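You operate a simulated robot arm through the tools that you are given. There is no shell and no other tool.

You are at the controls of a simulated robot arm. One attempt, no reset.

JOB
Wind the clock to full and wipe the smudge off its door.
Fine: shut the door before wiping; use the red cloth lightly and put it back; leave the hands alone. What is to be rubbed or washed off counts as gone when no trace of it is left.

Only the result counts: the job must be done as asked and must still hold three seconds after the hand-in. Knocking over, shifting, dropping, spilling or breaking anything else fails it. Flat cloth is picked up by pressing the open fingertips on it (5 to 10 N) and closing them slowly along it; thin cloth reads only 2 to 8 mm in the jaws.

ROBOT AND FRAMES
A 6-joint arm with a two-finger parallel gripper, fixed in place. Base frame: the origin is on the floor under the middle of its stand, x ahead of it, y to its left, z up. Units: mm, degrees, N and s.
With the tool pointing down near the work surface it reaches from about 180 to 840 mm from the base axis. Its first joint turns from -166.0 to 166.0 degrees. Payload 3.91 kg.
Tool frame: the origin (TCP) lies between the finger pads and is the grasp point; the fingertips stand 30 mm ahead of it; z points along the fingers, y is the line along which they close. The gripper opens to 110 mm. The fingers are 20 mm wide and 10 mm thick; the gripper's body (48 by 112 mm) begins 55 mm behind the TCP.
Orientation is that of the tool frame in the base frame, as a unit quaternion [w, x, y, z]. With the fingers straight down and closing along the base's y, the tool's x points along the base's -x, its y along +y and its z along -z.

CONTROLS
- The arm moves only by the tool send_rows. Its argument "moves" is a list of rows, each an object of numbers (a shift or turn left out is 0, a gripper value left out holds the last): "ax", "ay", "az": the turn, a rotation vector about the tool's x, y, z in units of 120 degrees (1.0 is 120 degrees); "tx", "ty", "tz": the shift along the tool's x, y, z in units of 150 mm (1.0 is 150 mm); "hand": the closure, from 0 (fully open) to 1 (shut). In form: [{"ax": .., "ay": .., "az": .., "tx": .., "ty": .., "tz": .., "hand": ..}, ...]. A call has 1 to 20 rows; each row is the pose to reach, as a shift and turn from the pose commanded when the call began, along the tool's axes at that moment. A call with a number of a shift or a turn outside -1 to 1 is refused whole. A row lasts 0.2 s, in which the tool goes at most 50 mm and 8.6 degrees; a call with a longer step from one row to the next is refused whole, and so is a gripper value outside its range. A pose out of reach is approached as far as the arm can. The call stops where the force on the tool passes 90 N (or 10 N more than at its start, if that is more) or the arm is blocked; 0.2 s more then pass. The fingers move at their own pace (about 108 mm/s each) and stop on an object; they squeeze with about 24 N. The grip force told is the motor's: it shows also when the fingers shut on nothing. Time passes only in rows, and 0.2 s behind the last, so rows that repeat a pose let the fingers close. It gives the time, the measured TCP pose, the force on the tool (base axes), the opening and the grip force at its end, in the units of the frame above (readings bear some noise), with the torque about the TCP (base axes, N m) and any sound that the robot's microphone picked up.
- Cameras (640 x 400 px; columns grow to the right, rows downward): "scene" is fixed at [49.8, -648.9, 1507.1]; the picture's right is [0.99, -0.16, 0.00], its down [-0.04, -0.27, -0.96] and it looks along [0.15, 0.95, -0.28] (base axes); focal length 354 px, centre (320, 200). "wrist" rides on the gripper at [77, 7, -114] in the tool frame; the picture's right is [-0.09, 1.00, 0.00], its down [-0.80, -0.07, -0.59] and it looks along [-0.59, -0.05, 0.80] (tool axes); focal length 270 px, centre (320, 200). There is no depth. A picture from a camera that has moved, and an enlarged one, comes with that camera's place and axes in the base frame and with its lens.
- grab_frame(camera): a new picture of that camera. The clock stands still meanwhile.
- raise_lower(by): slides the trunk up (or, below 0, down) by that many mm; the arm rides with it, the base frame stays. It gives what a move gives, with no picture.
- enlarge(camera, box): a new picture of the part [left, top, right, bottom] of that camera's present view, enlarged. The clock stands still meanwhile.
- hand_in(): hands the job in; it is judged then, once.

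Nothing tells you positions but the pictures and the camera data. Unless the task says otherwise, let go and move clear before handing in.

The tools are called by a JSON object that holds its "method" and its "body". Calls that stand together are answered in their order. send_rows: Moves the arm, as the interface text tells. Its arguments: {"type":"object","properties":{"moves":{"type":"array"}},"required":["moves"]} The other tools are called the same way: raise_lower (by) moves the trunk up or down; grab_frame (camera) takes a picture; enlarge (camera, box) takes an enlarged picture of a part of a camera's view; hand_in () hands the job in.

At the start:

```text
time: 0.0
tcp_pos: [209.7, 289.8, 1278.1]
tcp_rot: [0.0, 0.0, 1.0, 0.0]
wrist_force: [-0.3, -0.4, -0.4]
ft_torque: [0.0, 0.01, 0.02]
grip_width: 110.3
grip_force: 0.1
trunk travel left (down, up): [-475.0, 65.0]
```

scene: 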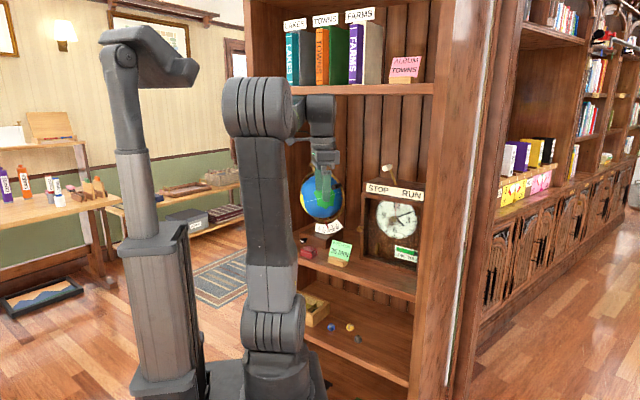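
wrist: 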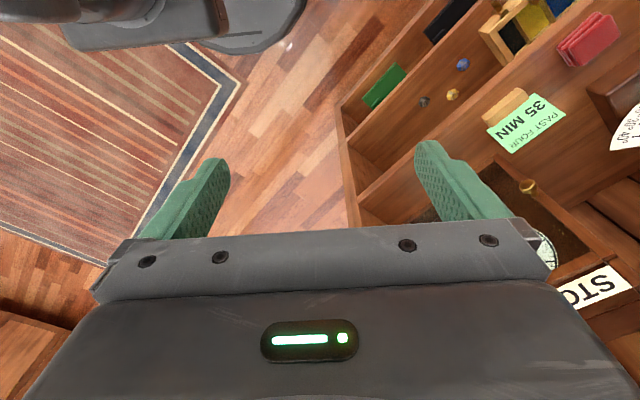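

I see a bookshelf with a clock ("STOP / RUN" label on top) on a middle shelf, a globe, a green note card and a red folded cloth. I'll enlarge the pictures to understand the clock before moving.

{"method": "enlarge", "body": {"camera": "scene", "box": [340, 150, 440, 280]}}

{"method": "enlarge", "body": {"camera": "scene", "box": [280, 200, 420, 380]}}

{"method": "enlarge", "body": {"camera": "wrist", "box": [340, 0, 640, 320]}}

```text
3.08 times, centred on (390, 215) of scene
camera zoom: at [49.8, -648.9, 1507.1], right [0.99, -0.16, 0.0], down [-0.04, -0.27, -0.96], along [0.15, 0.95, -0.28], focal length 1091 px, centre (105, 154)
```

zoom: 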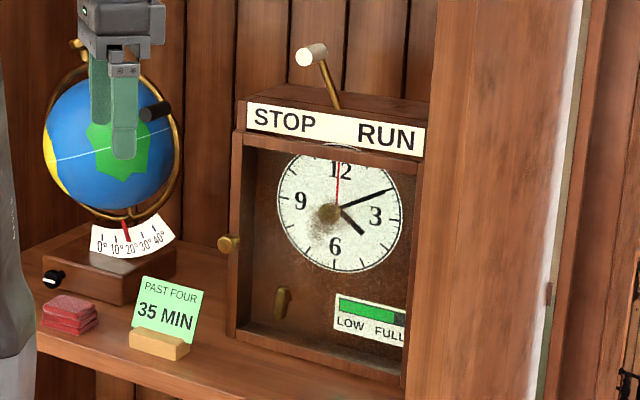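

```text
2.22 times, centred on (350, 290) of scene
camera zoom: at [49.8, -648.9, 1507.1], right [0.99, -0.16, 0.0], down [-0.04, -0.27, -0.96], along [0.15, 0.95, -0.28], focal length 788 px, centre (253, 0)
```

zoom: 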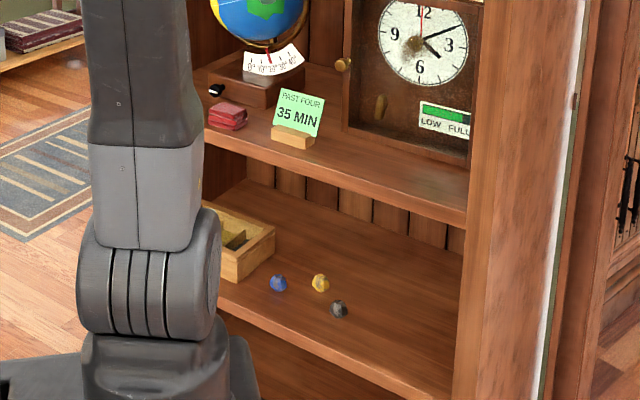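

```text
1.25 times, centred on (490, 160) of wrist
camera zoom: at [131.7, 295.9, 1392.6], right [0.09, 1.0, 0.0], down [0.8, -0.07, 0.59], along [0.59, -0.05, -0.8], focal length 338 px, centre (108, 250)
```

zoom: 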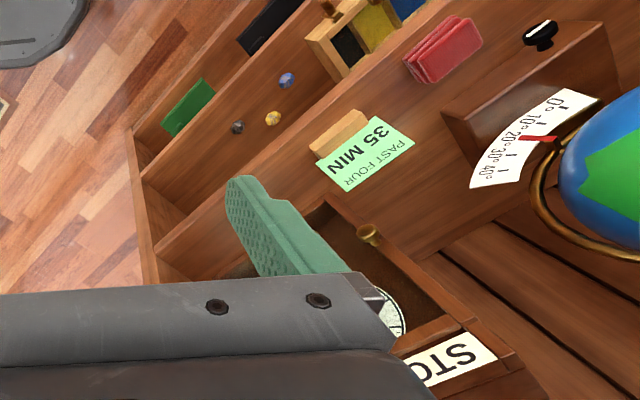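

The clock stands on the middle shelf (about z 860); the shelf faces the robot at roughly 45°. The knob is on the door's left and the key and gauge sit behind the glass. I'll turn the tool to face the shelf for a proper survey.

{"method": "send_rows", "body": {"moves": [{"az": -0.0625, "hand": 0}, {"az": -0.125}, {"az": -0.1875}, {"az": -0.25}, {"az": -0.3125}, {"az": -0.375}]}}

```text
time: 1.4
tcp_pos: [209.4, 290.4, 1276.7]
tcp_rot: [0.0, -0.383, 0.924, -0.001]
wrist_force: [0.1, 0.0, -0.9]
ft_torque: [0.02, -0.03, -0.01]
grip_width: 110.1
grip_force: 0.1
trunk travel left (down, up): [-475.0, 65.0]
```

The yaw worked; the tool's x now points back toward the robot along the shelf's outward direction. Next I pitch the tool 45° toward the shelf and lower the trunk so the wrist camera faces the clock.

{"method": "send_rows", "body": {"moves": [{"ay": -0.0625}, {"ay": -0.125}, {"ay": -0.1875}, {"ay": -0.25}, {"ay": -0.3125}, {"ay": -0.375}]}}

{"method": "raise_lower", "body": {"by": -200}}

{"method": "grab_frame", "body": {"camera": "wrist"}}

{"method": "grab_frame", "body": {"camera": "scene"}}

```text
time: 2.8
tcp_pos: [210.7, 291.5, 1276.4]
tcp_rot: [0.354, -0.353, 0.853, 0.146]
wrist_force: [-0.4, -0.2, -0.8]
ft_torque: [-0.01, -0.01, -0.03]
grip_width: 110.1
grip_force: 0.2
trunk travel left (down, up): [-475.0, 65.0]
```

```text
time: 5.0
tcp_pos: [209.0, 292.2, 1076.2]
tcp_rot: [0.354, -0.353, 0.854, 0.146]
wrist_force: [-0.6, 0.0, 0.2]
ft_torque: [-0.02, -0.01, 0.0]
grip_width: 110.0
grip_force: 0.1
trunk travel left (down, up): [-275.0, 265.0]
```

```text
taken
camera wrist: at [108.4, 198.6, 1104.5], right [-0.66, 0.75, 0.06], down [0.15, 0.05, 0.99], along [0.73, 0.66, -0.15], focal length 270 px, centre (320, 200)
```

wrist: 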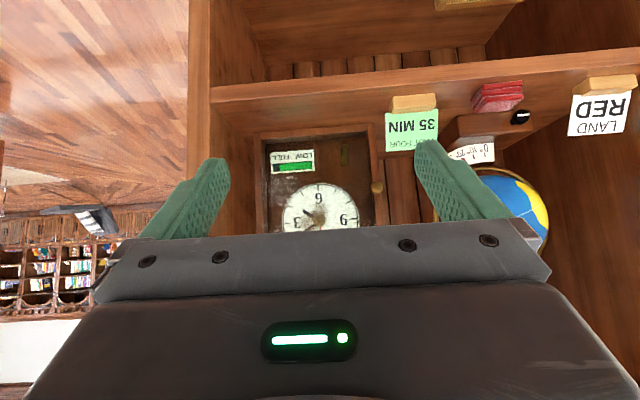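

```text
taken
```

scene: 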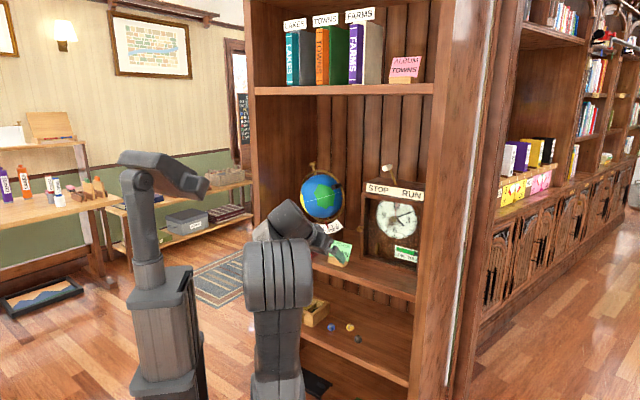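

The wrist view is upside down and shows the clock, card, cloth and globe. I'll enlarge it for detail.

{"method": "enlarge", "body": {"camera": "wrist", "box": [240, 120, 400, 240]}}

{"method": "enlarge", "body": {"camera": "wrist", "box": [370, 60, 640, 240]}}

{"method": "enlarge", "body": {"camera": "scene", "box": [350, 150, 440, 280]}}

```text
3.33 times, centred on (320, 180) of wrist
camera zoom: at [108.4, 198.6, 1104.5], right [-0.66, 0.75, 0.06], down [0.15, 0.05, 0.99], along [0.73, 0.66, -0.15], focal length 901 px, centre (320, 267)
```

zoom: 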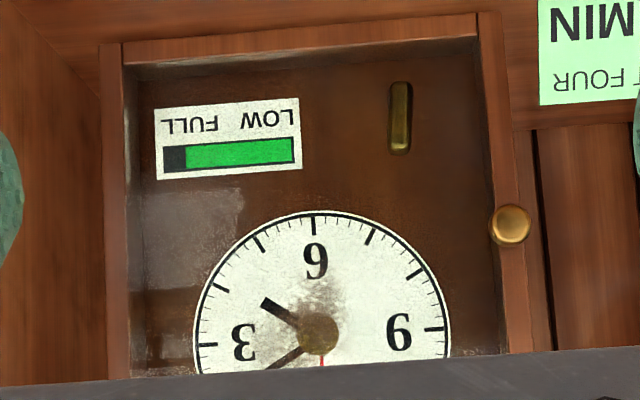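

```text
2.22 times, centred on (505, 150) of wrist
camera zoom: at [108.4, 198.6, 1104.5], right [-0.66, 0.75, 0.06], down [0.15, 0.05, 0.99], along [0.73, 0.66, -0.15], focal length 601 px, centre (-91, 311)
```

zoom: 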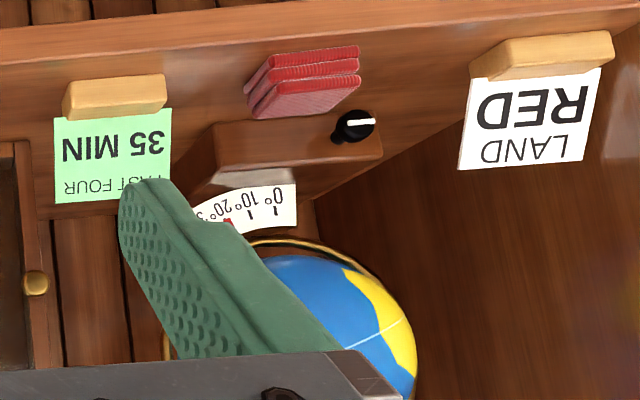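

```text
3.08 times, centred on (395, 215) of scene
camera zoom: at [49.8, -648.9, 1507.1], right [0.99, -0.16, 0.0], down [-0.04, -0.27, -0.96], along [0.15, 0.95, -0.28], focal length 1091 px, centre (89, 154)
```

zoom: 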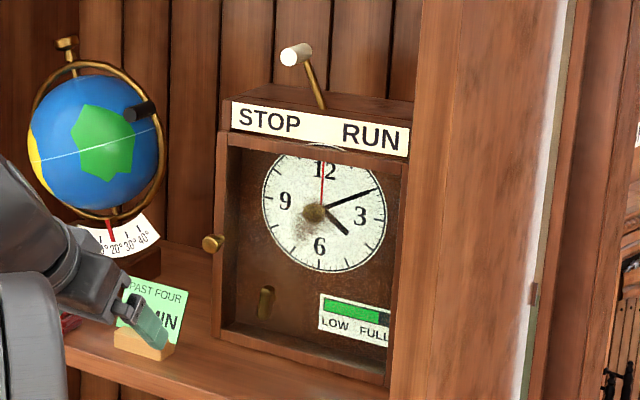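

From the two views I place the clock front at about 768 mm from the base along the 45° direction. In shelf coordinates (n = into the shelf, r = right) the knob is at n≈731, r≈-147, z≈1010; the key at r≈-92, z≈925; the smudge at r≈-40, z≈1043; the red cloth at about (223, 738, 870). Next I level the tool toward the clock.

{"method": "send_rows", "body": {"moves": [{"ay": -0.0536, "tx": -0.0485, "ty": 0.0867, "tz": 0.14}, {"ay": -0.1071, "tx": -0.097, "ty": 0.1733, "tz": 0.28}, {"ay": -0.1607, "tx": -0.1455, "ty": 0.26, "tz": 0.42}, {"ay": -0.2143, "tx": -0.194, "ty": 0.3467, "tz": 0.56}, {"ay": -0.2679, "tx": -0.2425, "ty": 0.4333, "tz": 0.7}, {"ay": -0.3214, "tx": -0.291, "ty": 0.52, "tz": 0.84}, {"ay": -0.375, "tx": -0.3393, "ty": 0.6067, "tz": 0.98}]}}

{"method": "grab_frame", "body": {"camera": "scene"}}

```text
time: 6.6
tcp_pos: [245.5, 454.8, 1008.6]
tcp_rot: [0.654, -0.27, 0.652, 0.271]
wrist_force: [0.3, -0.4, 0.7]
ft_torque: [0.0, 0.0, 0.0]
grip_width: 110.2
grip_force: 0.1
trunk travel left (down, up): [-275.0, 265.0]
```

```text
taken
```

scene: 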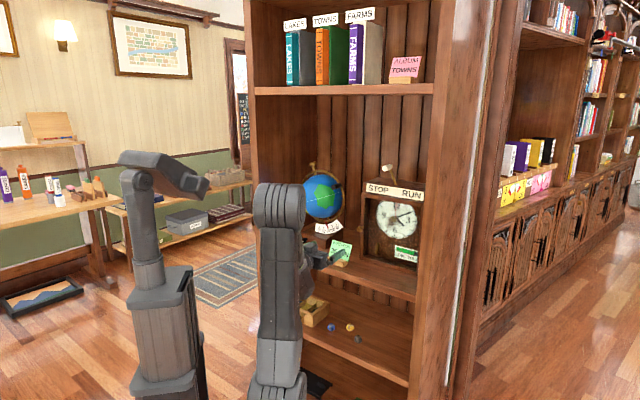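

The tool is level, pointing into the shelf at the knob's height. Now I roll it by -90° so the fingers close vertically and the camera sits on the right.

{"method": "send_rows", "body": {"moves": [{"az": -0.0682}, {"az": -0.1364}, {"az": -0.2045}, {"az": -0.2727}, {"az": -0.3409}, {"az": -0.4091}, {"az": -0.4773}, {"az": -0.5455}, {"az": -0.6136}, {"az": -0.6818}, {"az": -0.75}]}}

{"method": "grab_frame", "body": {"camera": "wrist"}}

{"method": "grab_frame", "body": {"camera": "scene"}}

```text
time: 9.0
tcp_pos: [244.8, 453.4, 1007.9]
tcp_rot: [-0.652, 0.654, -0.269, 0.272]
wrist_force: [0.5, 0.3, -0.3]
ft_torque: [-0.01, -0.01, 0.01]
grip_width: 109.9
grip_force: 0.1
trunk travel left (down, up): [-275.0, 265.0]
```

```text
taken
camera wrist: at [217.0, 317.1, 1002.9], right [-0.06, 0.06, -1.0], down [-0.99, 0.15, 0.07], along [0.15, 0.99, 0.05], focal length 270 px, centre (320, 200)
```

wrist: 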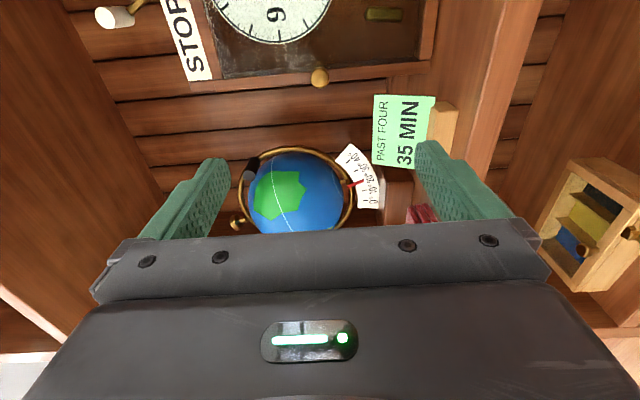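

```text
taken
```

scene: 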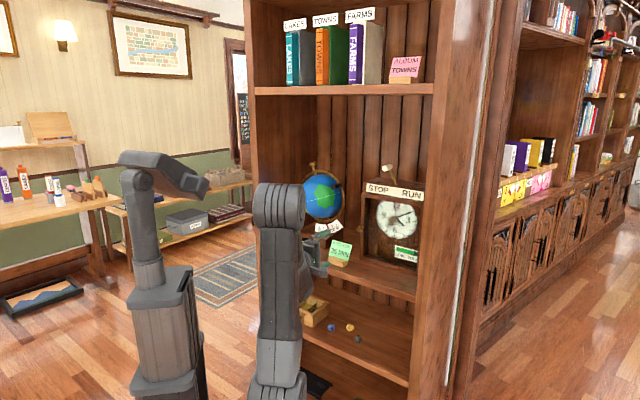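

The roll worked and the knob is visible from the right-hand camera. I'll enlarge to see how the knob and door frame stick out.

{"method": "enlarge", "body": {"camera": "wrist", "box": [180, 0, 480, 188]}}

{"method": "enlarge", "body": {"camera": "wrist", "box": [270, 40, 370, 103]}}

```text
2.13 times, centred on (330, 94) of wrist
camera zoom: at [217.0, 317.1, 1002.9], right [-0.06, 0.06, -1.0], down [-0.99, 0.15, 0.07], along [0.15, 0.99, 0.05], focal length 575 px, centre (299, 426)
```

zoom: 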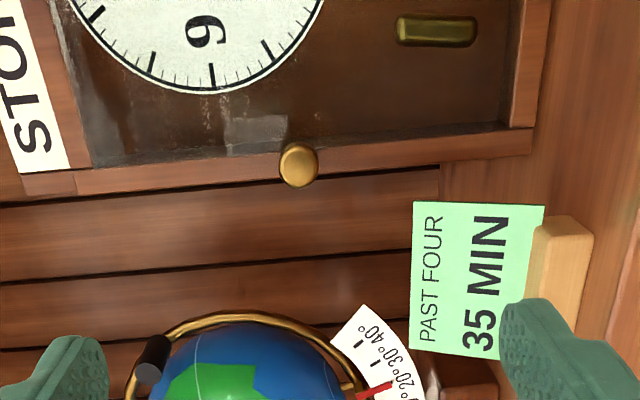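

```text
6.35 times, centred on (320, 72) of wrist
camera zoom: at [217.0, 317.1, 1002.9], right [-0.06, 0.06, -1.0], down [-0.99, 0.15, 0.07], along [0.15, 0.99, 0.05], focal length 1716 px, centre (320, 1016)
```

zoom: 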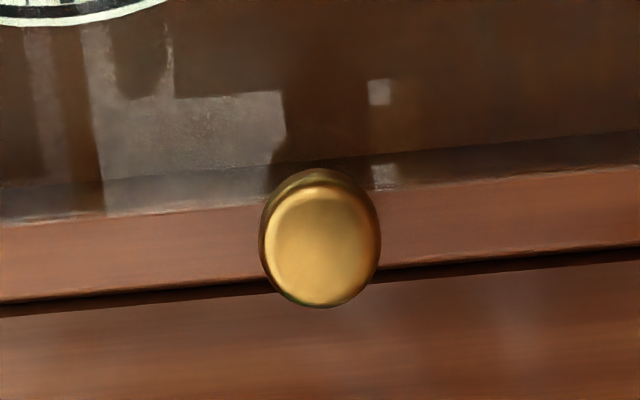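

The knob face is about 23 mm across, roughly 37 mm in front of the door plane, and the card's top right corner is close below it. I tilt the tool 13° downward so the gripper body clears the card, part-close the fingers and approach partway.

{"method": "send_rows", "body": {"moves": [{"ax": -0.0361, "tz": 0.2, "hand": 0.3}, {"ax": -0.0722, "tz": 0.4, "hand": 0.6}, {"ax": -0.1083, "tz": 0.6667, "hand": 0.62}, {"ax": -0.1083, "tz": 0.6667, "hand": 0.62}]}}

{"method": "grab_frame", "body": {"camera": "wrist"}}

{"method": "enlarge", "body": {"camera": "scene", "box": [280, 150, 440, 290]}}

```text
time: 10.0
tcp_pos: [316.4, 524.5, 1008.6]
tcp_rot: [-0.574, 0.723, -0.3, 0.238]
wrist_force: [0.7, 0.1, 0.0]
ft_torque: [-0.01, 0.0, 0.01]
grip_width: 41.9
grip_force: 0.0
trunk travel left (down, up): [-275.0, 265.0]
```

```text
taken
camera wrist: at [290.5, 388.4, 1029.9], right [-0.22, -0.1, -0.97], down [-0.96, 0.17, 0.2], along [0.14, 0.98, -0.13], focal length 270 px, centre (320, 200)
```

wrist: 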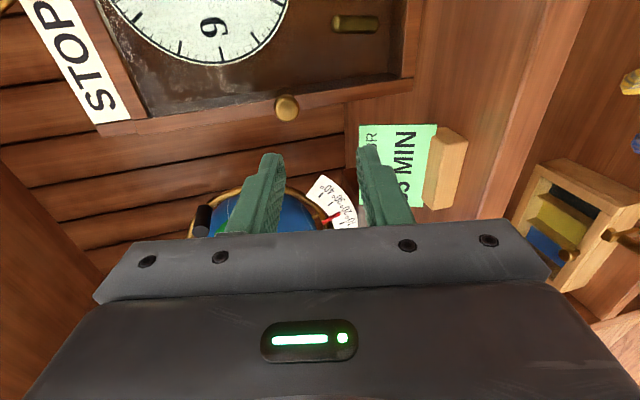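

```text
2.86 times, centred on (360, 220) of scene
camera zoom: at [49.8, -648.9, 1507.1], right [0.99, -0.16, 0.0], down [-0.04, -0.27, -0.96], along [0.15, 0.95, -0.28], focal length 1013 px, centre (206, 143)
```

zoom: 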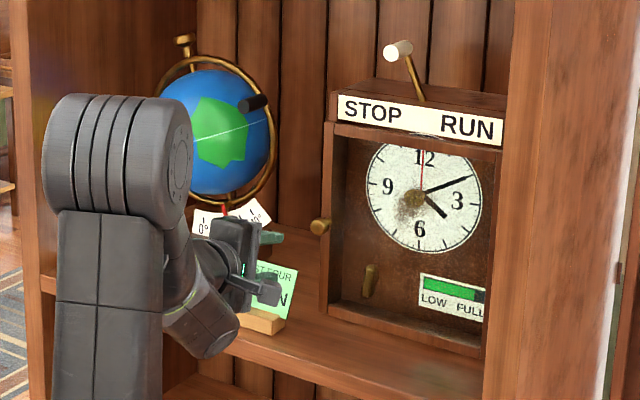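

The knob re-measures at n≈731, r≈-146, z≈1009, lined up with the fingers. I advance straight in until the fingertips stop about 12 mm short of the door.

{"method": "send_rows", "body": {"moves": [{"ty": -0.0368, "tz": 0.168}, {"ty": -0.0736, "tz": 0.336}, {"ty": -0.1104, "tz": 0.504}, {"ty": -0.1472, "tz": 0.672}, {"ty": -0.184, "tz": 0.84}, {"ty": -0.184, "tz": 0.84}]}}

{"method": "grab_frame", "body": {"camera": "wrist"}}

{"method": "enlarge", "body": {"camera": "scene", "box": [280, 150, 440, 290]}}

```text
time: 11.4
tcp_pos: [404.6, 616.7, 1008.2]
tcp_rot: [-0.575, 0.723, -0.3, 0.237]
wrist_force: [-0.7, -0.4, -0.5]
ft_torque: [-0.01, 0.01, 0.03]
grip_width: 41.7
grip_force: 0.2
trunk travel left (down, up): [-275.0, 265.0]
```

```text
taken
camera wrist: at [378.8, 480.9, 1029.0], right [-0.22, -0.1, -0.97], down [-0.96, 0.17, 0.2], along [0.14, 0.98, -0.13], focal length 270 px, centre (320, 200)
```

wrist: 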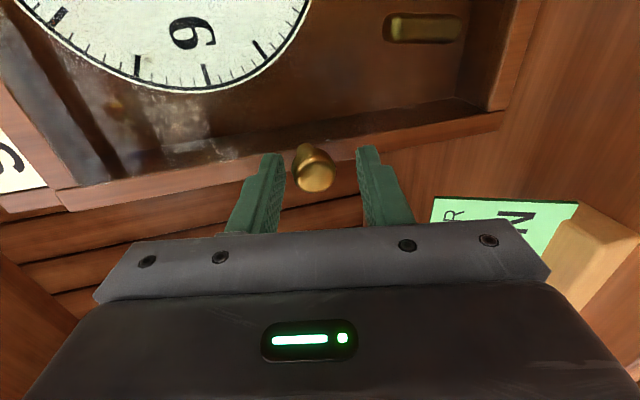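

```text
2.86 times, centred on (360, 220) of scene
camera zoom: at [49.8, -648.9, 1507.1], right [0.99, -0.16, 0.0], down [-0.04, -0.27, -0.96], along [0.15, 0.95, -0.28], focal length 1013 px, centre (206, 143)
```

zoom: 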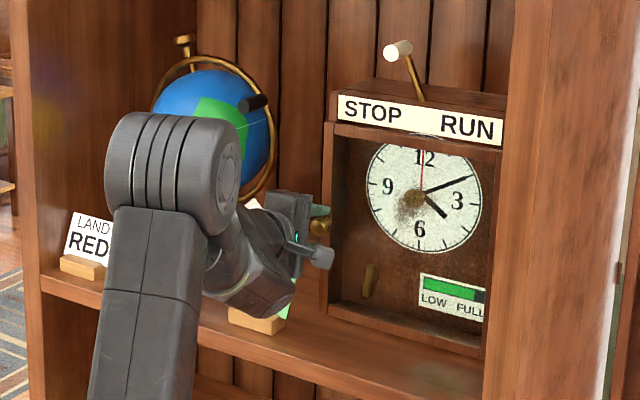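

The knob sits between the fingertips, clear of the door. Closing on it now.

{"method": "send_rows", "body": {"moves": [{"hand": 0.7}, {"hand": 0.78}, {"hand": 0.9}, {"hand": 1.0}, {"hand": 1.0}]}}

{"method": "grab_frame", "body": {"camera": "wrist"}}

```text
time: 12.6
tcp_pos: [405.5, 616.0, 1012.9]
tcp_rot: [-0.577, 0.722, -0.299, 0.239]
wrist_force: [3.5, 4.6, 24.3]
ft_torque: [0.59, -0.27, 1.33]
grip_width: 23.2
grip_force: 44.6
trunk travel left (down, up): [-275.0, 265.0]
```

```text
taken
camera wrist: at [377.9, 479.6, 1031.9], right [-0.22, -0.09, -0.97], down [-0.97, 0.17, 0.2], along [0.14, 0.98, -0.12], focal length 270 px, centre (320, 200)
```

wrist: 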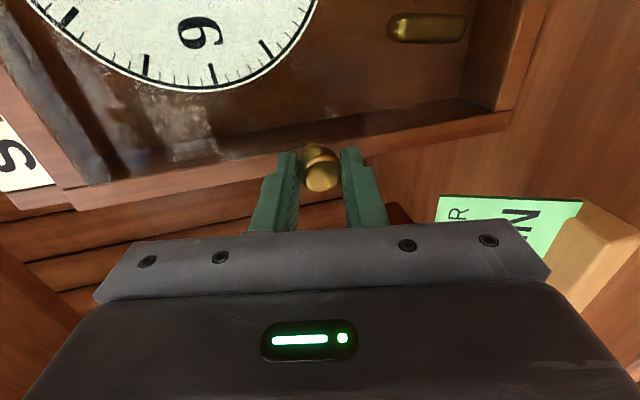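

The knob is gripped (23 mm), with a 24 N upward push because the knob sits a couple of mm higher than the pads' middle. I raise slightly and pull the first few degrees along the arc to check the door's resistance.

{"method": "send_rows", "body": {"moves": [{"ty": -0.016, "tz": -0.004, "hand": 1.0}, {"tx": 0.009, "ty": -0.006, "tz": -0.049}, {"tx": 0.02, "ty": 0.005, "tz": -0.095}, {"tx": 0.032, "ty": 0.0153, "tz": -0.14}]}}

{"method": "grab_frame", "body": {"camera": "wrist"}}

{"method": "enlarge", "body": {"camera": "scene", "box": [280, 150, 440, 290]}}

```text
time: 13.6
tcp_pos: [392.9, 598.1, 1012.7]
tcp_rot: [-0.577, 0.722, -0.299, 0.239]
wrist_force: [-2.1, 5.7, 23.5]
ft_torque: [0.58, -0.24, 1.14]
grip_width: 23.3
grip_force: 45.0
trunk travel left (down, up): [-275.0, 265.0]
```

```text
taken
camera wrist: at [366.2, 462.3, 1032.2], right [-0.22, -0.09, -0.97], down [-0.97, 0.17, 0.2], along [0.14, 0.98, -0.13], focal length 270 px, centre (320, 200)
```

wrist: 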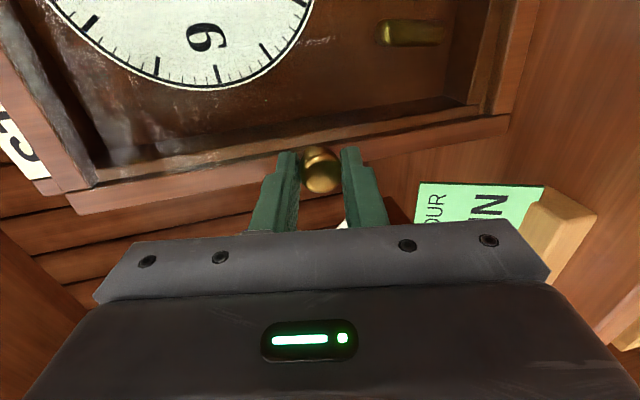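

```text
2.86 times, centred on (360, 220) of scene
camera zoom: at [49.8, -648.9, 1507.1], right [0.99, -0.16, 0.0], down [-0.04, -0.27, -0.96], along [0.15, 0.95, -0.28], focal length 1013 px, centre (206, 143)
```

zoom: 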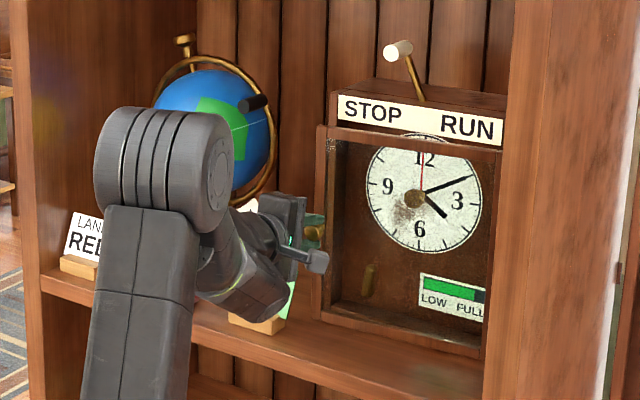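

The door is opening (a few degrees) but the upward load remains, so I raise the hand a little more to see whether the load drops.

{"method": "send_rows", "body": {"moves": [{"ty": -0.013, "tz": -0.003, "hand": 1.0}, {"ty": -0.026, "tz": -0.006}, {"ty": -0.026, "tz": -0.006}]}}

```text
time: 14.4
tcp_pos: [392.8, 597.6, 1012.4]
tcp_rot: [-0.574, 0.724, -0.298, 0.239]
wrist_force: [-10.8, 1.4, 4.1]
ft_torque: [0.07, -0.26, -1.16]
grip_width: 23.4
grip_force: 44.9
trunk travel left (down, up): [-275.0, 265.0]
```

The vertical load dropped to 4 N. I keep pulling the knob along its arc to about 20°.

{"method": "send_rows", "body": {"moves": [{"tx": 0.02, "ty": 0.0186, "tz": -0.0806, "hand": 1.0}, {"tx": 0.048, "ty": 0.0369, "tz": -0.1598}, {"tx": 0.0807, "ty": 0.0548, "tz": -0.2371}, {"tx": 0.1187, "ty": 0.0722, "tz": -0.3125}, {"tx": 0.16, "ty": 0.0891, "tz": -0.3859}, {"tx": 0.16, "ty": 0.0891, "tz": -0.3859}]}}

{"method": "grab_frame", "body": {"camera": "wrist"}}

{"method": "enlarge", "body": {"camera": "scene", "box": [280, 150, 440, 290]}}

```text
time: 15.8
tcp_pos: [368.9, 541.1, 1011.9]
tcp_rot: [-0.574, 0.725, -0.298, 0.237]
wrist_force: [-13.9, 6.1, -9.3]
ft_torque: [0.29, 0.19, 0.44]
grip_width: 23.4
grip_force: 45.0
trunk travel left (down, up): [-275.0, 265.0]
```

```text
taken
camera wrist: at [342.5, 405.3, 1033.4], right [-0.22, -0.1, -0.97], down [-0.96, 0.17, 0.2], along [0.14, 0.98, -0.13], focal length 270 px, centre (320, 200)
```

wrist: 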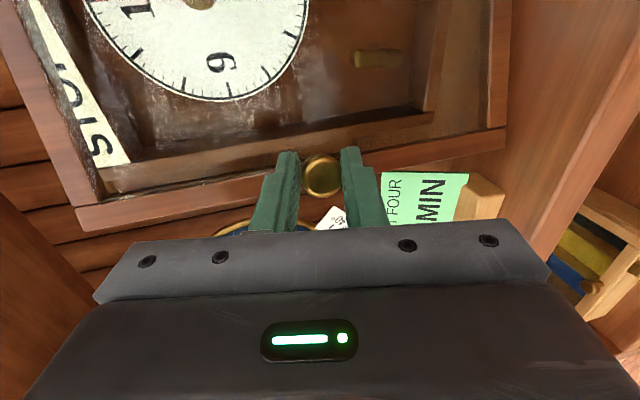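

```text
2.86 times, centred on (360, 220) of scene
camera zoom: at [49.8, -648.9, 1507.1], right [0.99, -0.16, 0.0], down [-0.04, -0.27, -0.96], along [0.15, 0.95, -0.28], focal length 1013 px, centre (206, 143)
```

zoom: 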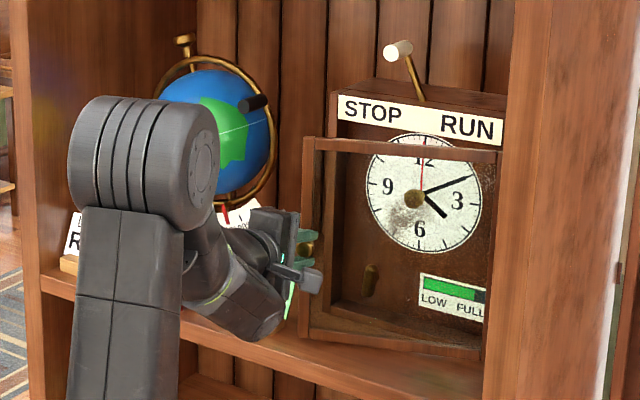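

The door is at about 20° and following. The side load suggests a slightly larger radius, so I trim the path a little and go on to about 45°.

{"method": "send_rows", "body": {"moves": [{"tx": 0.03, "ty": 0.0198, "tz": -0.0598, "hand": 1.0}, {"tx": 0.0647, "ty": 0.0333, "tz": -0.1182}, {"tx": 0.104, "ty": 0.0462, "tz": -0.1741}, {"tx": 0.146, "ty": 0.0588, "tz": -0.2287}, {"tx": 0.1927, "ty": 0.071, "tz": -0.2813}, {"tx": 0.2427, "ty": 0.0825, "tz": -0.3313}, {"tx": 0.2953, "ty": 0.0936, "tz": -0.3794}, {"tx": 0.35, "ty": 0.1043, "tz": -0.4255}, {"tx": 0.406, "ty": 0.1143, "tz": -0.469}, {"tx": 0.464, "ty": 0.1238, "tz": -0.5099}, {"tx": 0.464, "ty": 0.1238, "tz": -0.5099}]}}

{"method": "grab_frame", "body": {"camera": "wrist"}}

{"method": "grab_frame", "body": {"camera": "scene"}}

```text
time: 18.2
tcp_pos: [362.1, 435.6, 1012.5]
tcp_rot: [-0.572, 0.724, -0.302, 0.24]
wrist_force: [-14.5, 0.2, -21.4]
ft_torque: [-0.1, 0.1, 0.65]
grip_width: 23.0
grip_force: 44.2
trunk travel left (down, up): [-275.0, 265.0]
```

```text
taken
camera wrist: at [334.1, 300.0, 1033.6], right [-0.22, -0.1, -0.97], down [-0.96, 0.18, 0.2], along [0.15, 0.98, -0.14], focal length 270 px, centre (320, 200)
```

wrist: 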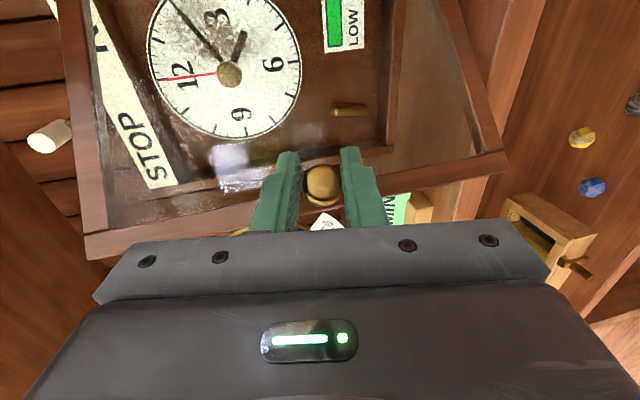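

```text
taken
```

scene: 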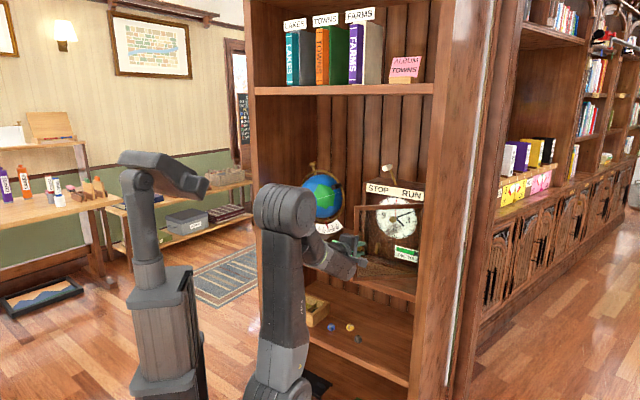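

The door is at about 45°. I continue the arc to about 75°, slightly wider and 3 mm lower to shed the side and vertical loads.

{"method": "send_rows", "body": {"moves": [{"tx": 0.056, "ty": 0.022, "tz": -0.04, "hand": 1.0}, {"tx": 0.1147, "ty": 0.0384, "tz": -0.0774}, {"tx": 0.175, "ty": 0.047, "tz": -0.115}, {"tx": 0.2373, "ty": 0.0554, "tz": -0.1509}, {"tx": 0.304, "ty": 0.0617, "tz": -0.1785}, {"tx": 0.372, "ty": 0.0677, "tz": -0.2042}, {"tx": 0.441, "ty": 0.0727, "tz": -0.2262}, {"tx": 0.5107, "ty": 0.0774, "tz": -0.2464}, {"tx": 0.5815, "ty": 0.081, "tz": -0.262}, {"tx": 0.6527, "ty": 0.0843, "tz": -0.2763}, {"tx": 0.7245, "ty": 0.0867, "tz": -0.2865}, {"tx": 0.7967, "ty": 0.0887, "tz": -0.2952}, {"tx": 0.7967, "ty": 0.0887, "tz": -0.2952}]}}

{"method": "grab_frame", "body": {"camera": "wrist"}}

{"method": "grab_frame", "body": {"camera": "scene"}}

```text
time: 21.0
tcp_pos: [366.9, 379.4, 1035.5]
tcp_rot: [-0.532, 0.735, -0.33, 0.26]
wrist_force: [0.5, -0.2, 0.3]
ft_torque: [-0.03, 0.0, -0.03]
grip_width: 0.0
grip_force: 38.0
out of reach, approached as far as the arm can: row 1, 2, 3, 4, 5, 6, 7, 8, 9, 10, 11, 12
trunk travel left (down, up): [-275.0, 265.0]
```

```text
taken
camera wrist: at [329.3, 248.3, 1066.5], right [-0.26, -0.15, -0.95], down [-0.94, 0.26, 0.22], along [0.22, 0.95, -0.21], focal length 270 px, centre (320, 200)
```

wrist: 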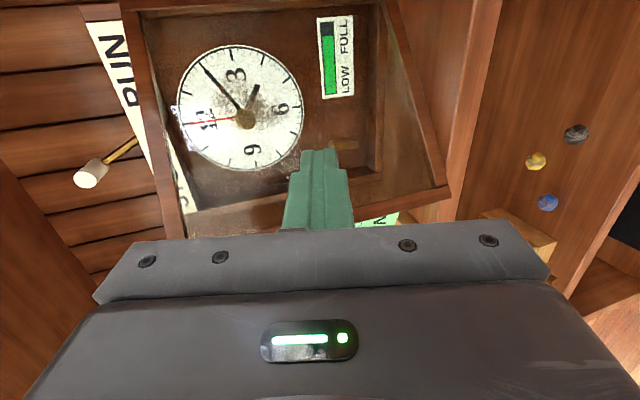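

```text
taken
```

scene: 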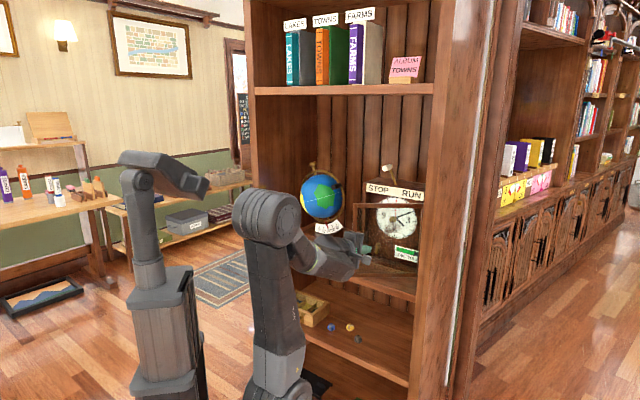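

The grip slipped off because the pose went out of reach; the door stands open at about 50°. I retreat up and back while pitching the tool down, so I can then push the door further open from its inner side.

{"method": "send_rows", "body": {"moves": [{"tx": -0.0469, "ty": -0.0511, "tz": -0.0712, "ax": -0.05, "hand": 1.0}, {"tx": -0.0937, "ty": -0.1023, "tz": -0.1424, "ax": -0.1}, {"tx": -0.1406, "ty": -0.1534, "tz": -0.2136, "ax": -0.15}, {"tx": -0.1875, "ty": -0.2045, "tz": -0.2848, "ax": -0.2}, {"tx": -0.2344, "ty": -0.2557, "tz": -0.356, "ax": -0.25}, {"tx": -0.2812, "ty": -0.3068, "tz": -0.4272, "ax": -0.3}, {"tx": -0.3281, "ty": -0.3579, "tz": -0.4984, "ax": -0.35}, {"tx": -0.375, "ty": -0.409, "tz": -0.5696, "ax": -0.4}, {"tx": -0.4218, "ty": -0.4602, "tz": -0.6408, "ax": -0.45}, {"tx": -0.4687, "ty": -0.5113, "tz": -0.712, "ax": -0.5}]}}

{"method": "grab_frame", "body": {"camera": "wrist"}}

{"method": "grab_frame", "body": {"camera": "scene"}}

```text
time: 23.2
tcp_pos: [335.1, 248.4, 1097.0]
tcp_rot: [-0.196, 0.91, -0.365, -0.002]
wrist_force: [1.0, 0.2, -1.5]
ft_torque: [-0.02, 0.02, 0.0]
grip_width: 0.2
grip_force: 37.5
out of reach, approached as far as the arm can: row 1, 2, 6, 7, 8, 9, 10
trunk travel left (down, up): [-275.0, 265.0]
```

```text
taken
camera wrist: at [369.4, 151.1, 1190.5], right [-0.73, -0.6, -0.34], down [-0.62, 0.36, 0.69], along [-0.29, 0.72, -0.64], focal length 270 px, centre (320, 200)
```

wrist: 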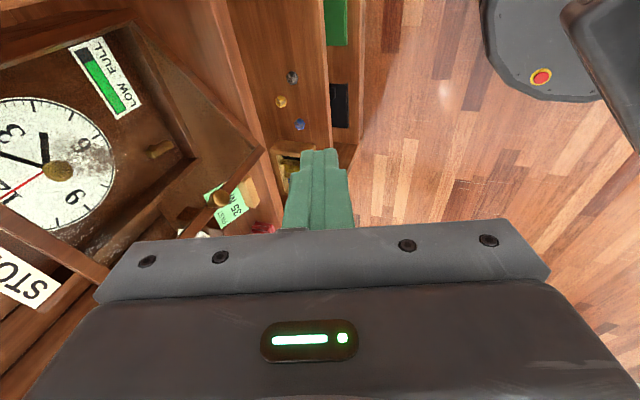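

```text
taken
```

scene: 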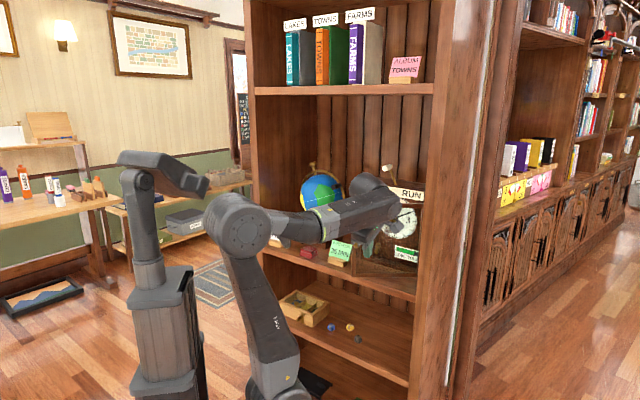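

A wrist joint is near its limit in this roll, so I unroll by +90° back to the comfortable orientation (camera toward the robot). The door still stands ajar in view.

{"method": "send_rows", "body": {"moves": [{"az": 0.0682, "hand": 1.0}, {"az": 0.1364}, {"az": 0.2045}, {"az": 0.2727}, {"az": 0.3409}, {"az": 0.4091}, {"az": 0.4773}, {"az": 0.5455}, {"az": 0.6136}, {"az": 0.6818}, {"az": 0.75}, {"az": 0.75}]}}

{"method": "grab_frame", "body": {"camera": "wrist"}}

{"method": "grab_frame", "body": {"camera": "scene"}}

```text
time: 25.8
tcp_pos: [334.9, 248.1, 1098.8]
tcp_rot: [0.138, -0.386, 0.901, 0.14]
wrist_force: [0.6, -0.4, -0.4]
ft_torque: [-0.05, 0.02, -0.01]
grip_width: 0.0
grip_force: 37.1
trunk travel left (down, up): [-275.0, 265.0]
```

```text
taken
camera wrist: at [261.7, 160.3, 1178.8], right [-0.67, 0.72, 0.18], down [0.5, 0.27, 0.82], along [0.54, 0.64, -0.54], focal length 270 px, centre (320, 200)
```

wrist: 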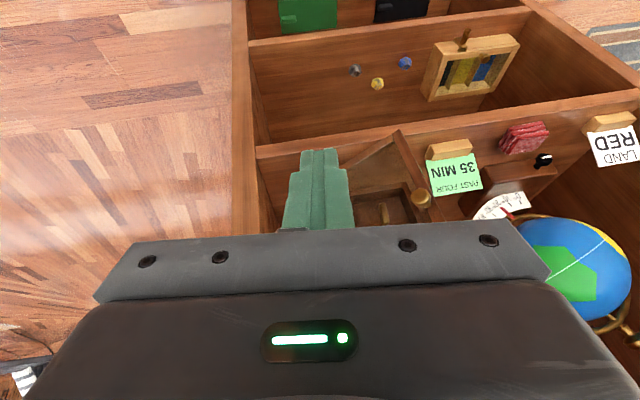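

```text
taken
```

scene: 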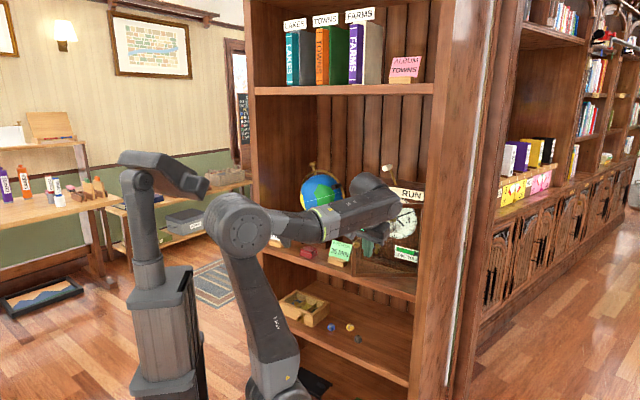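

The door rests at about 38° (edge near n≈615, r≈-109). I set the tool pointing straight down and swing it left in front of the shelf, so the closed fingers can enter behind the door's edge from the left.

{"method": "send_rows", "body": {"moves": [{"ax": 0.0147, "ay": 0.0348, "az": 0.0022, "tx": -0.054, "ty": 0.131, "tz": 0.0272, "hand": 1.0}, {"ax": 0.0294, "ay": 0.0696, "az": 0.0045, "tx": -0.108, "ty": 0.262, "tz": 0.0544}, {"ax": 0.0441, "ay": 0.1044, "az": 0.0067, "tx": -0.162, "ty": 0.393, "tz": 0.0816}, {"ax": 0.0588, "ay": 0.1392, "az": 0.009, "tx": -0.216, "ty": 0.524, "tz": 0.1088}, {"ax": 0.0735, "ay": 0.174, "az": 0.0112, "tx": -0.27, "ty": 0.655, "tz": 0.136}, {"ax": 0.0735, "ay": 0.174, "az": 0.0112, "tx": -0.27, "ty": 0.655, "tz": 0.136}]}}

{"method": "grab_frame", "body": {"camera": "wrist"}}

```text
time: 27.2
tcp_pos: [308.9, 327.9, 1110.0]
tcp_rot: [-0.037, -0.384, 0.913, 0.134]
wrist_force: [-0.8, 0.1, 0.1]
ft_torque: [-0.03, 0.01, 0.0]
grip_width: 0.0
grip_force: 37.8
out of reach, approached as far as the arm can: row 1, 2, 3, 4, 5, 6
trunk travel left (down, up): [-275.0, 265.0]
```

```text
taken
camera wrist: at [269.1, 251.0, 1221.5], right [-0.63, 0.73, 0.28], down [0.71, 0.39, 0.58], along [0.32, 0.56, -0.77], focal length 270 px, centre (320, 200)
```

wrist: 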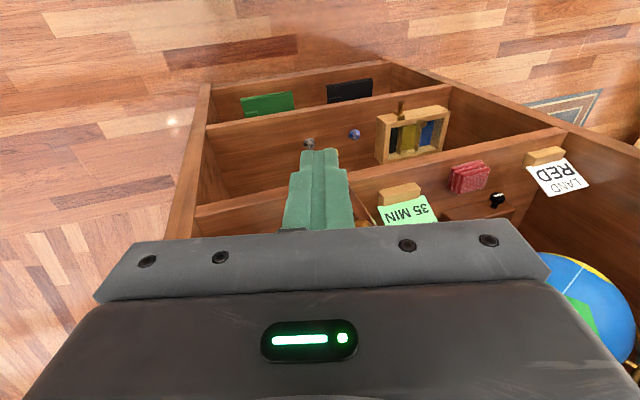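

The wrist has got into a flipped configuration (stuck about 16° off vertical, sideways) from passing near alignment with the forearm. I'll unwind it in free space: first swing the tool to point forward-left, away from the joint limit.

{"method": "send_rows", "body": {"moves": [{"ax": -0.0159, "ay": -0.0533, "az": -0.0311, "tx": -0.0278, "ty": -0.0074, "tz": -0.0011, "hand": 1.0}, {"ax": -0.0318, "ay": -0.1067, "az": -0.0622, "tx": -0.0555, "ty": -0.0148, "tz": -0.0022}, {"ax": -0.0478, "ay": -0.16, "az": -0.0933, "tx": -0.0833, "ty": -0.0223, "tz": -0.0033}, {"ax": -0.0637, "ay": -0.2133, "az": -0.1243, "tx": -0.111, "ty": -0.0297, "tz": -0.0043}, {"ax": -0.0796, "ay": -0.2667, "az": -0.1554, "tx": -0.1388, "ty": -0.0371, "tz": -0.0054}, {"ax": -0.0955, "ay": -0.32, "az": -0.1865, "tx": -0.1665, "ty": -0.0445, "tz": -0.0065}, {"ax": -0.1114, "ay": -0.3733, "az": -0.2176, "tx": -0.1943, "ty": -0.0519, "tz": -0.0076}, {"ax": -0.1273, "ay": -0.4267, "az": -0.2487, "tx": -0.222, "ty": -0.0593, "tz": -0.0087}, {"ax": -0.1433, "ay": -0.48, "az": -0.2798, "tx": -0.2498, "ty": -0.0668, "tz": -0.0098}, {"ax": -0.1592, "ay": -0.5333, "az": -0.3108, "tx": -0.2775, "ty": -0.0742, "tz": -0.0108}, {"ax": -0.1751, "ay": -0.5867, "az": -0.3419, "tx": -0.3053, "ty": -0.0816, "tz": -0.0119}, {"ax": -0.191, "ay": -0.64, "az": -0.373, "tx": -0.333, "ty": -0.089, "tz": -0.013}]}}

{"method": "grab_frame", "body": {"camera": "scene"}}

{"method": "grab_frame", "body": {"camera": "wrist"}}

```text
time: 29.8
tcp_pos: [353.4, 354.2, 1112.1]
tcp_rot: [0.502, -0.499, 0.498, 0.5]
wrist_force: [-0.4, -0.4, -0.9]
ft_torque: [0.01, -0.04, 0.0]
grip_width: 0.1
grip_force: 37.1
trunk travel left (down, up): [-275.0, 265.0]
```

```text
taken
```

scene: 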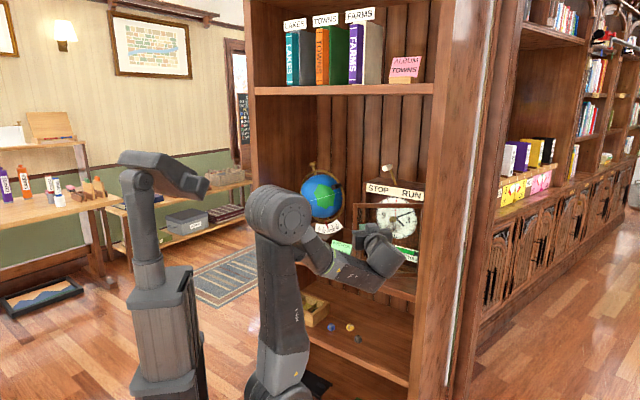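

```text
taken
camera wrist: at [346.1, 238.7, 1036.5], right [-1.0, 0.0, 0.09], down [0.07, -0.6, 0.8], along [0.05, 0.8, 0.6], focal length 270 px, centre (320, 200)
```

wrist: 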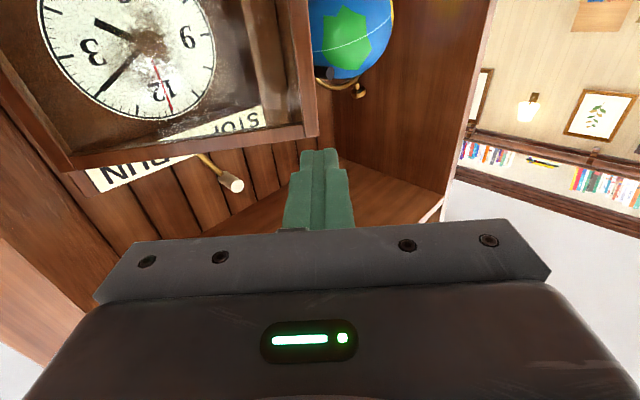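

Fully recovered pose here, no limit hit. The forearm slopes down about 30°, so a level forward-pointing tool keeps the wrist in a good configuration; I turn the tool to face the shelf again.

{"method": "send_rows", "body": {"moves": [{"ax": 0.0625, "hand": 1.0}, {"ax": 0.125}, {"ax": 0.1875}, {"ax": 0.25}, {"ax": 0.3125}, {"ax": 0.375}]}}

{"method": "grab_frame", "body": {"camera": "wrist"}}

{"method": "grab_frame", "body": {"camera": "scene"}}

```text
time: 31.2
tcp_pos: [353.0, 355.3, 1111.7]
tcp_rot: [0.654, -0.271, 0.652, 0.271]
wrist_force: [0.3, -0.4, -0.3]
ft_torque: [0.0, 0.0, 0.01]
grip_width: 0.0
grip_force: 38.0
trunk travel left (down, up): [-275.0, 265.0]
```

```text
taken
camera wrist: at [266.4, 278.0, 1036.4], right [-0.71, 0.7, 0.09], down [-0.37, -0.47, 0.8], along [0.6, 0.53, 0.59], focal length 270 px, centre (320, 200)
```

wrist: 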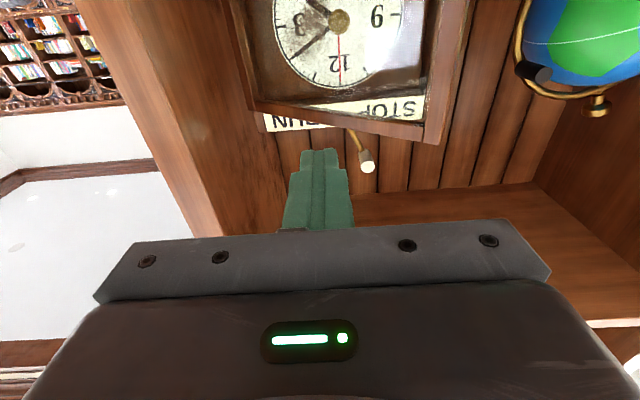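

```text
taken
```

scene: 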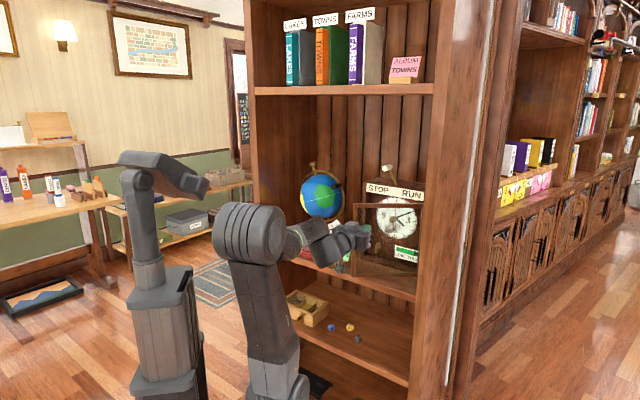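

I'm level and in front. The door's top-left corner now measures n≈600, r≈-98 (about 42° open). I move left and down past the door's edge, then forward behind it.

{"method": "send_rows", "body": {"moves": [{"tx": 0.096, "ty": 0.196, "hand": 1.0}, {"tx": 0.192, "ty": 0.392}, {"tx": 0.288, "ty": 0.588}, {"tx": 0.384, "ty": 0.784}, {"tx": 0.48, "ty": 0.98}, {"tx": 0.48, "ty": 0.98, "tz": 0.2}, {"tx": 0.48, "ty": 0.98, "tz": 0.4}, {"tx": 0.48, "ty": 0.98, "tz": 0.6}, {"tx": 0.48, "ty": 0.98, "tz": 0.8667}]}}

{"method": "grab_frame", "body": {"camera": "wrist"}}

{"method": "grab_frame", "body": {"camera": "scene"}}

```text
time: 33.2
tcp_pos: [341.7, 548.0, 1041.1]
tcp_rot: [0.654, -0.27, 0.652, 0.272]
wrist_force: [0.3, 0.4, -0.7]
ft_torque: [-0.05, 0.0, -0.04]
grip_width: 0.0
grip_force: 37.5
trunk travel left (down, up): [-275.0, 265.0]
```

```text
taken
camera wrist: at [255.0, 471.1, 964.1], right [-0.7, 0.7, 0.09], down [-0.37, -0.47, 0.8], along [0.6, 0.53, 0.59], focal length 270 px, centre (320, 200)
```

wrist: 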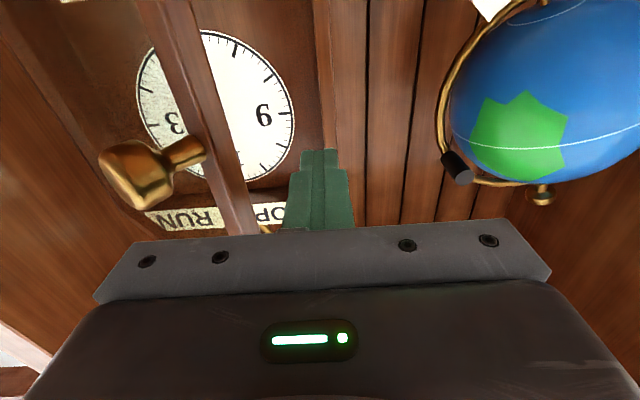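

```text
taken
```

scene: 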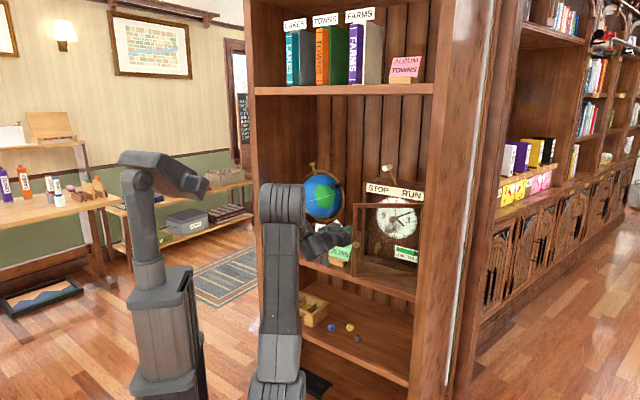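

The closed fingers are now just left of and behind the door's edge. I sweep right slowly, pushing the edge open along its arc.

{"method": "send_rows", "body": {"moves": [{"ty": -0.09, "tz": -0.06, "hand": 1.0}, {"ty": -0.173, "tz": -0.127}, {"ty": -0.25, "tz": -0.16}, {"ty": -0.327, "tz": -0.193}, {"ty": -0.385, "tz": -0.233}, {"ty": -0.44, "tz": -0.273}, {"ty": -0.5, "tz": -0.31}, {"ty": -0.56, "tz": -0.347}, {"ty": -0.627, "tz": -0.384}, {"ty": -0.693, "tz": -0.42}, {"ty": -0.76, "tz": -0.454}, {"ty": -0.827, "tz": -0.487}, {"ty": -0.9, "tz": -0.507}, {"ty": -0.973, "tz": -0.527}]}}

{"method": "grab_frame", "body": {"camera": "wrist"}}

{"method": "grab_frame", "body": {"camera": "scene"}}

```text
time: 34.5
tcp_pos: [344.1, 485.6, 1038.7]
tcp_rot: [0.65, -0.28, 0.65, 0.276]
wrist_force: [-81.5, 2.9, 5.6]
ft_torque: [0.02, 0.67, -0.06]
grip_width: 0.4
grip_force: 37.1
trunk travel left (down, up): [-275.0, 265.0]
stopped in row 6: the force on the tool passed its limit at 93 N (the readings are from after the stop); the commanded pose is now the measured one
```

```text
taken
camera wrist: at [258.9, 406.0, 964.2], right [-0.72, 0.69, 0.08], down [-0.36, -0.47, 0.8], along [0.59, 0.55, 0.59], focal length 270 px, centre (320, 200)
```

wrist: 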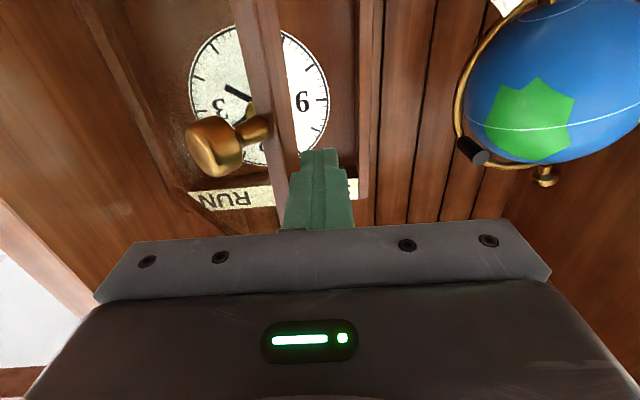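

```text
taken
```

scene: 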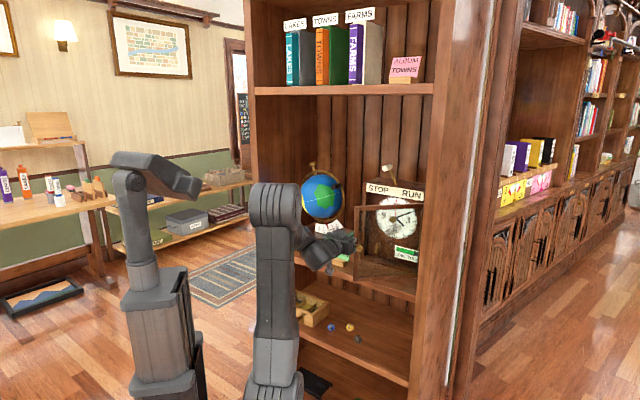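

The fingertip met the door's end face instead of getting behind it, so I back off left at once and check that nothing has shifted.

{"method": "send_rows", "body": {"moves": [{"ty": 0.1, "hand": 1.0}, {"ty": 0.2}, {"ty": 0.3}]}}

{"method": "enlarge", "body": {"camera": "scene", "box": [280, 150, 440, 290]}}

{"method": "grab_frame", "body": {"camera": "wrist"}}

```text
time: 35.3
tcp_pos: [324.6, 514.6, 1035.7]
tcp_rot: [0.651, -0.273, 0.654, 0.273]
wrist_force: [1.1, 0.0, -0.3]
ft_torque: [0.01, -0.04, 0.0]
grip_width: 0.0
grip_force: 37.3
trunk travel left (down, up): [-275.0, 265.0]
```

```text
2.86 times, centred on (360, 220) of scene
camera zoom: at [49.8, -648.9, 1507.1], right [0.99, -0.16, 0.0], down [-0.04, -0.27, -0.96], along [0.15, 0.95, -0.28], focal length 1013 px, centre (206, 143)
```

zoom: 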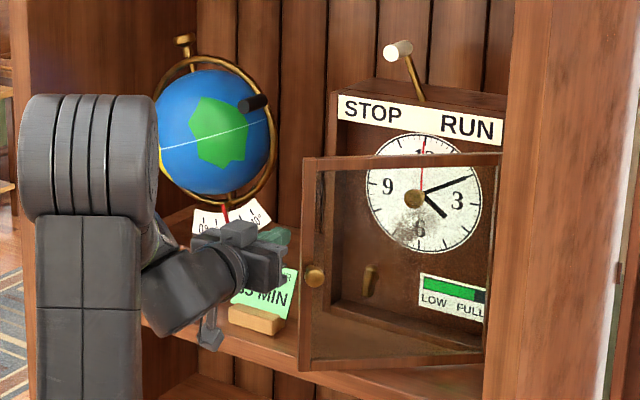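

```text
taken
camera wrist: at [238.3, 436.4, 961.8], right [-0.71, 0.7, 0.09], down [-0.36, -0.47, 0.8], along [0.6, 0.54, 0.59], focal length 270 px, centre (320, 200)
```

wrist: 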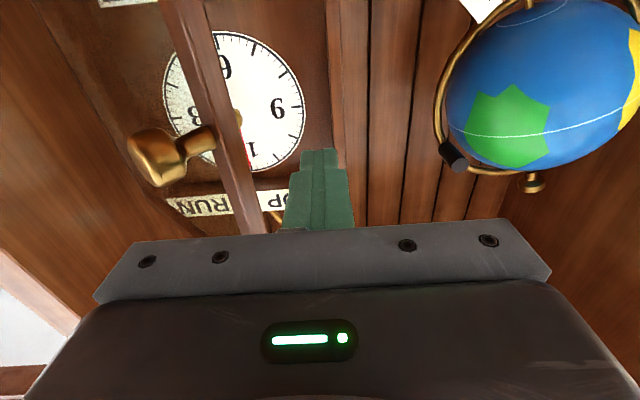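

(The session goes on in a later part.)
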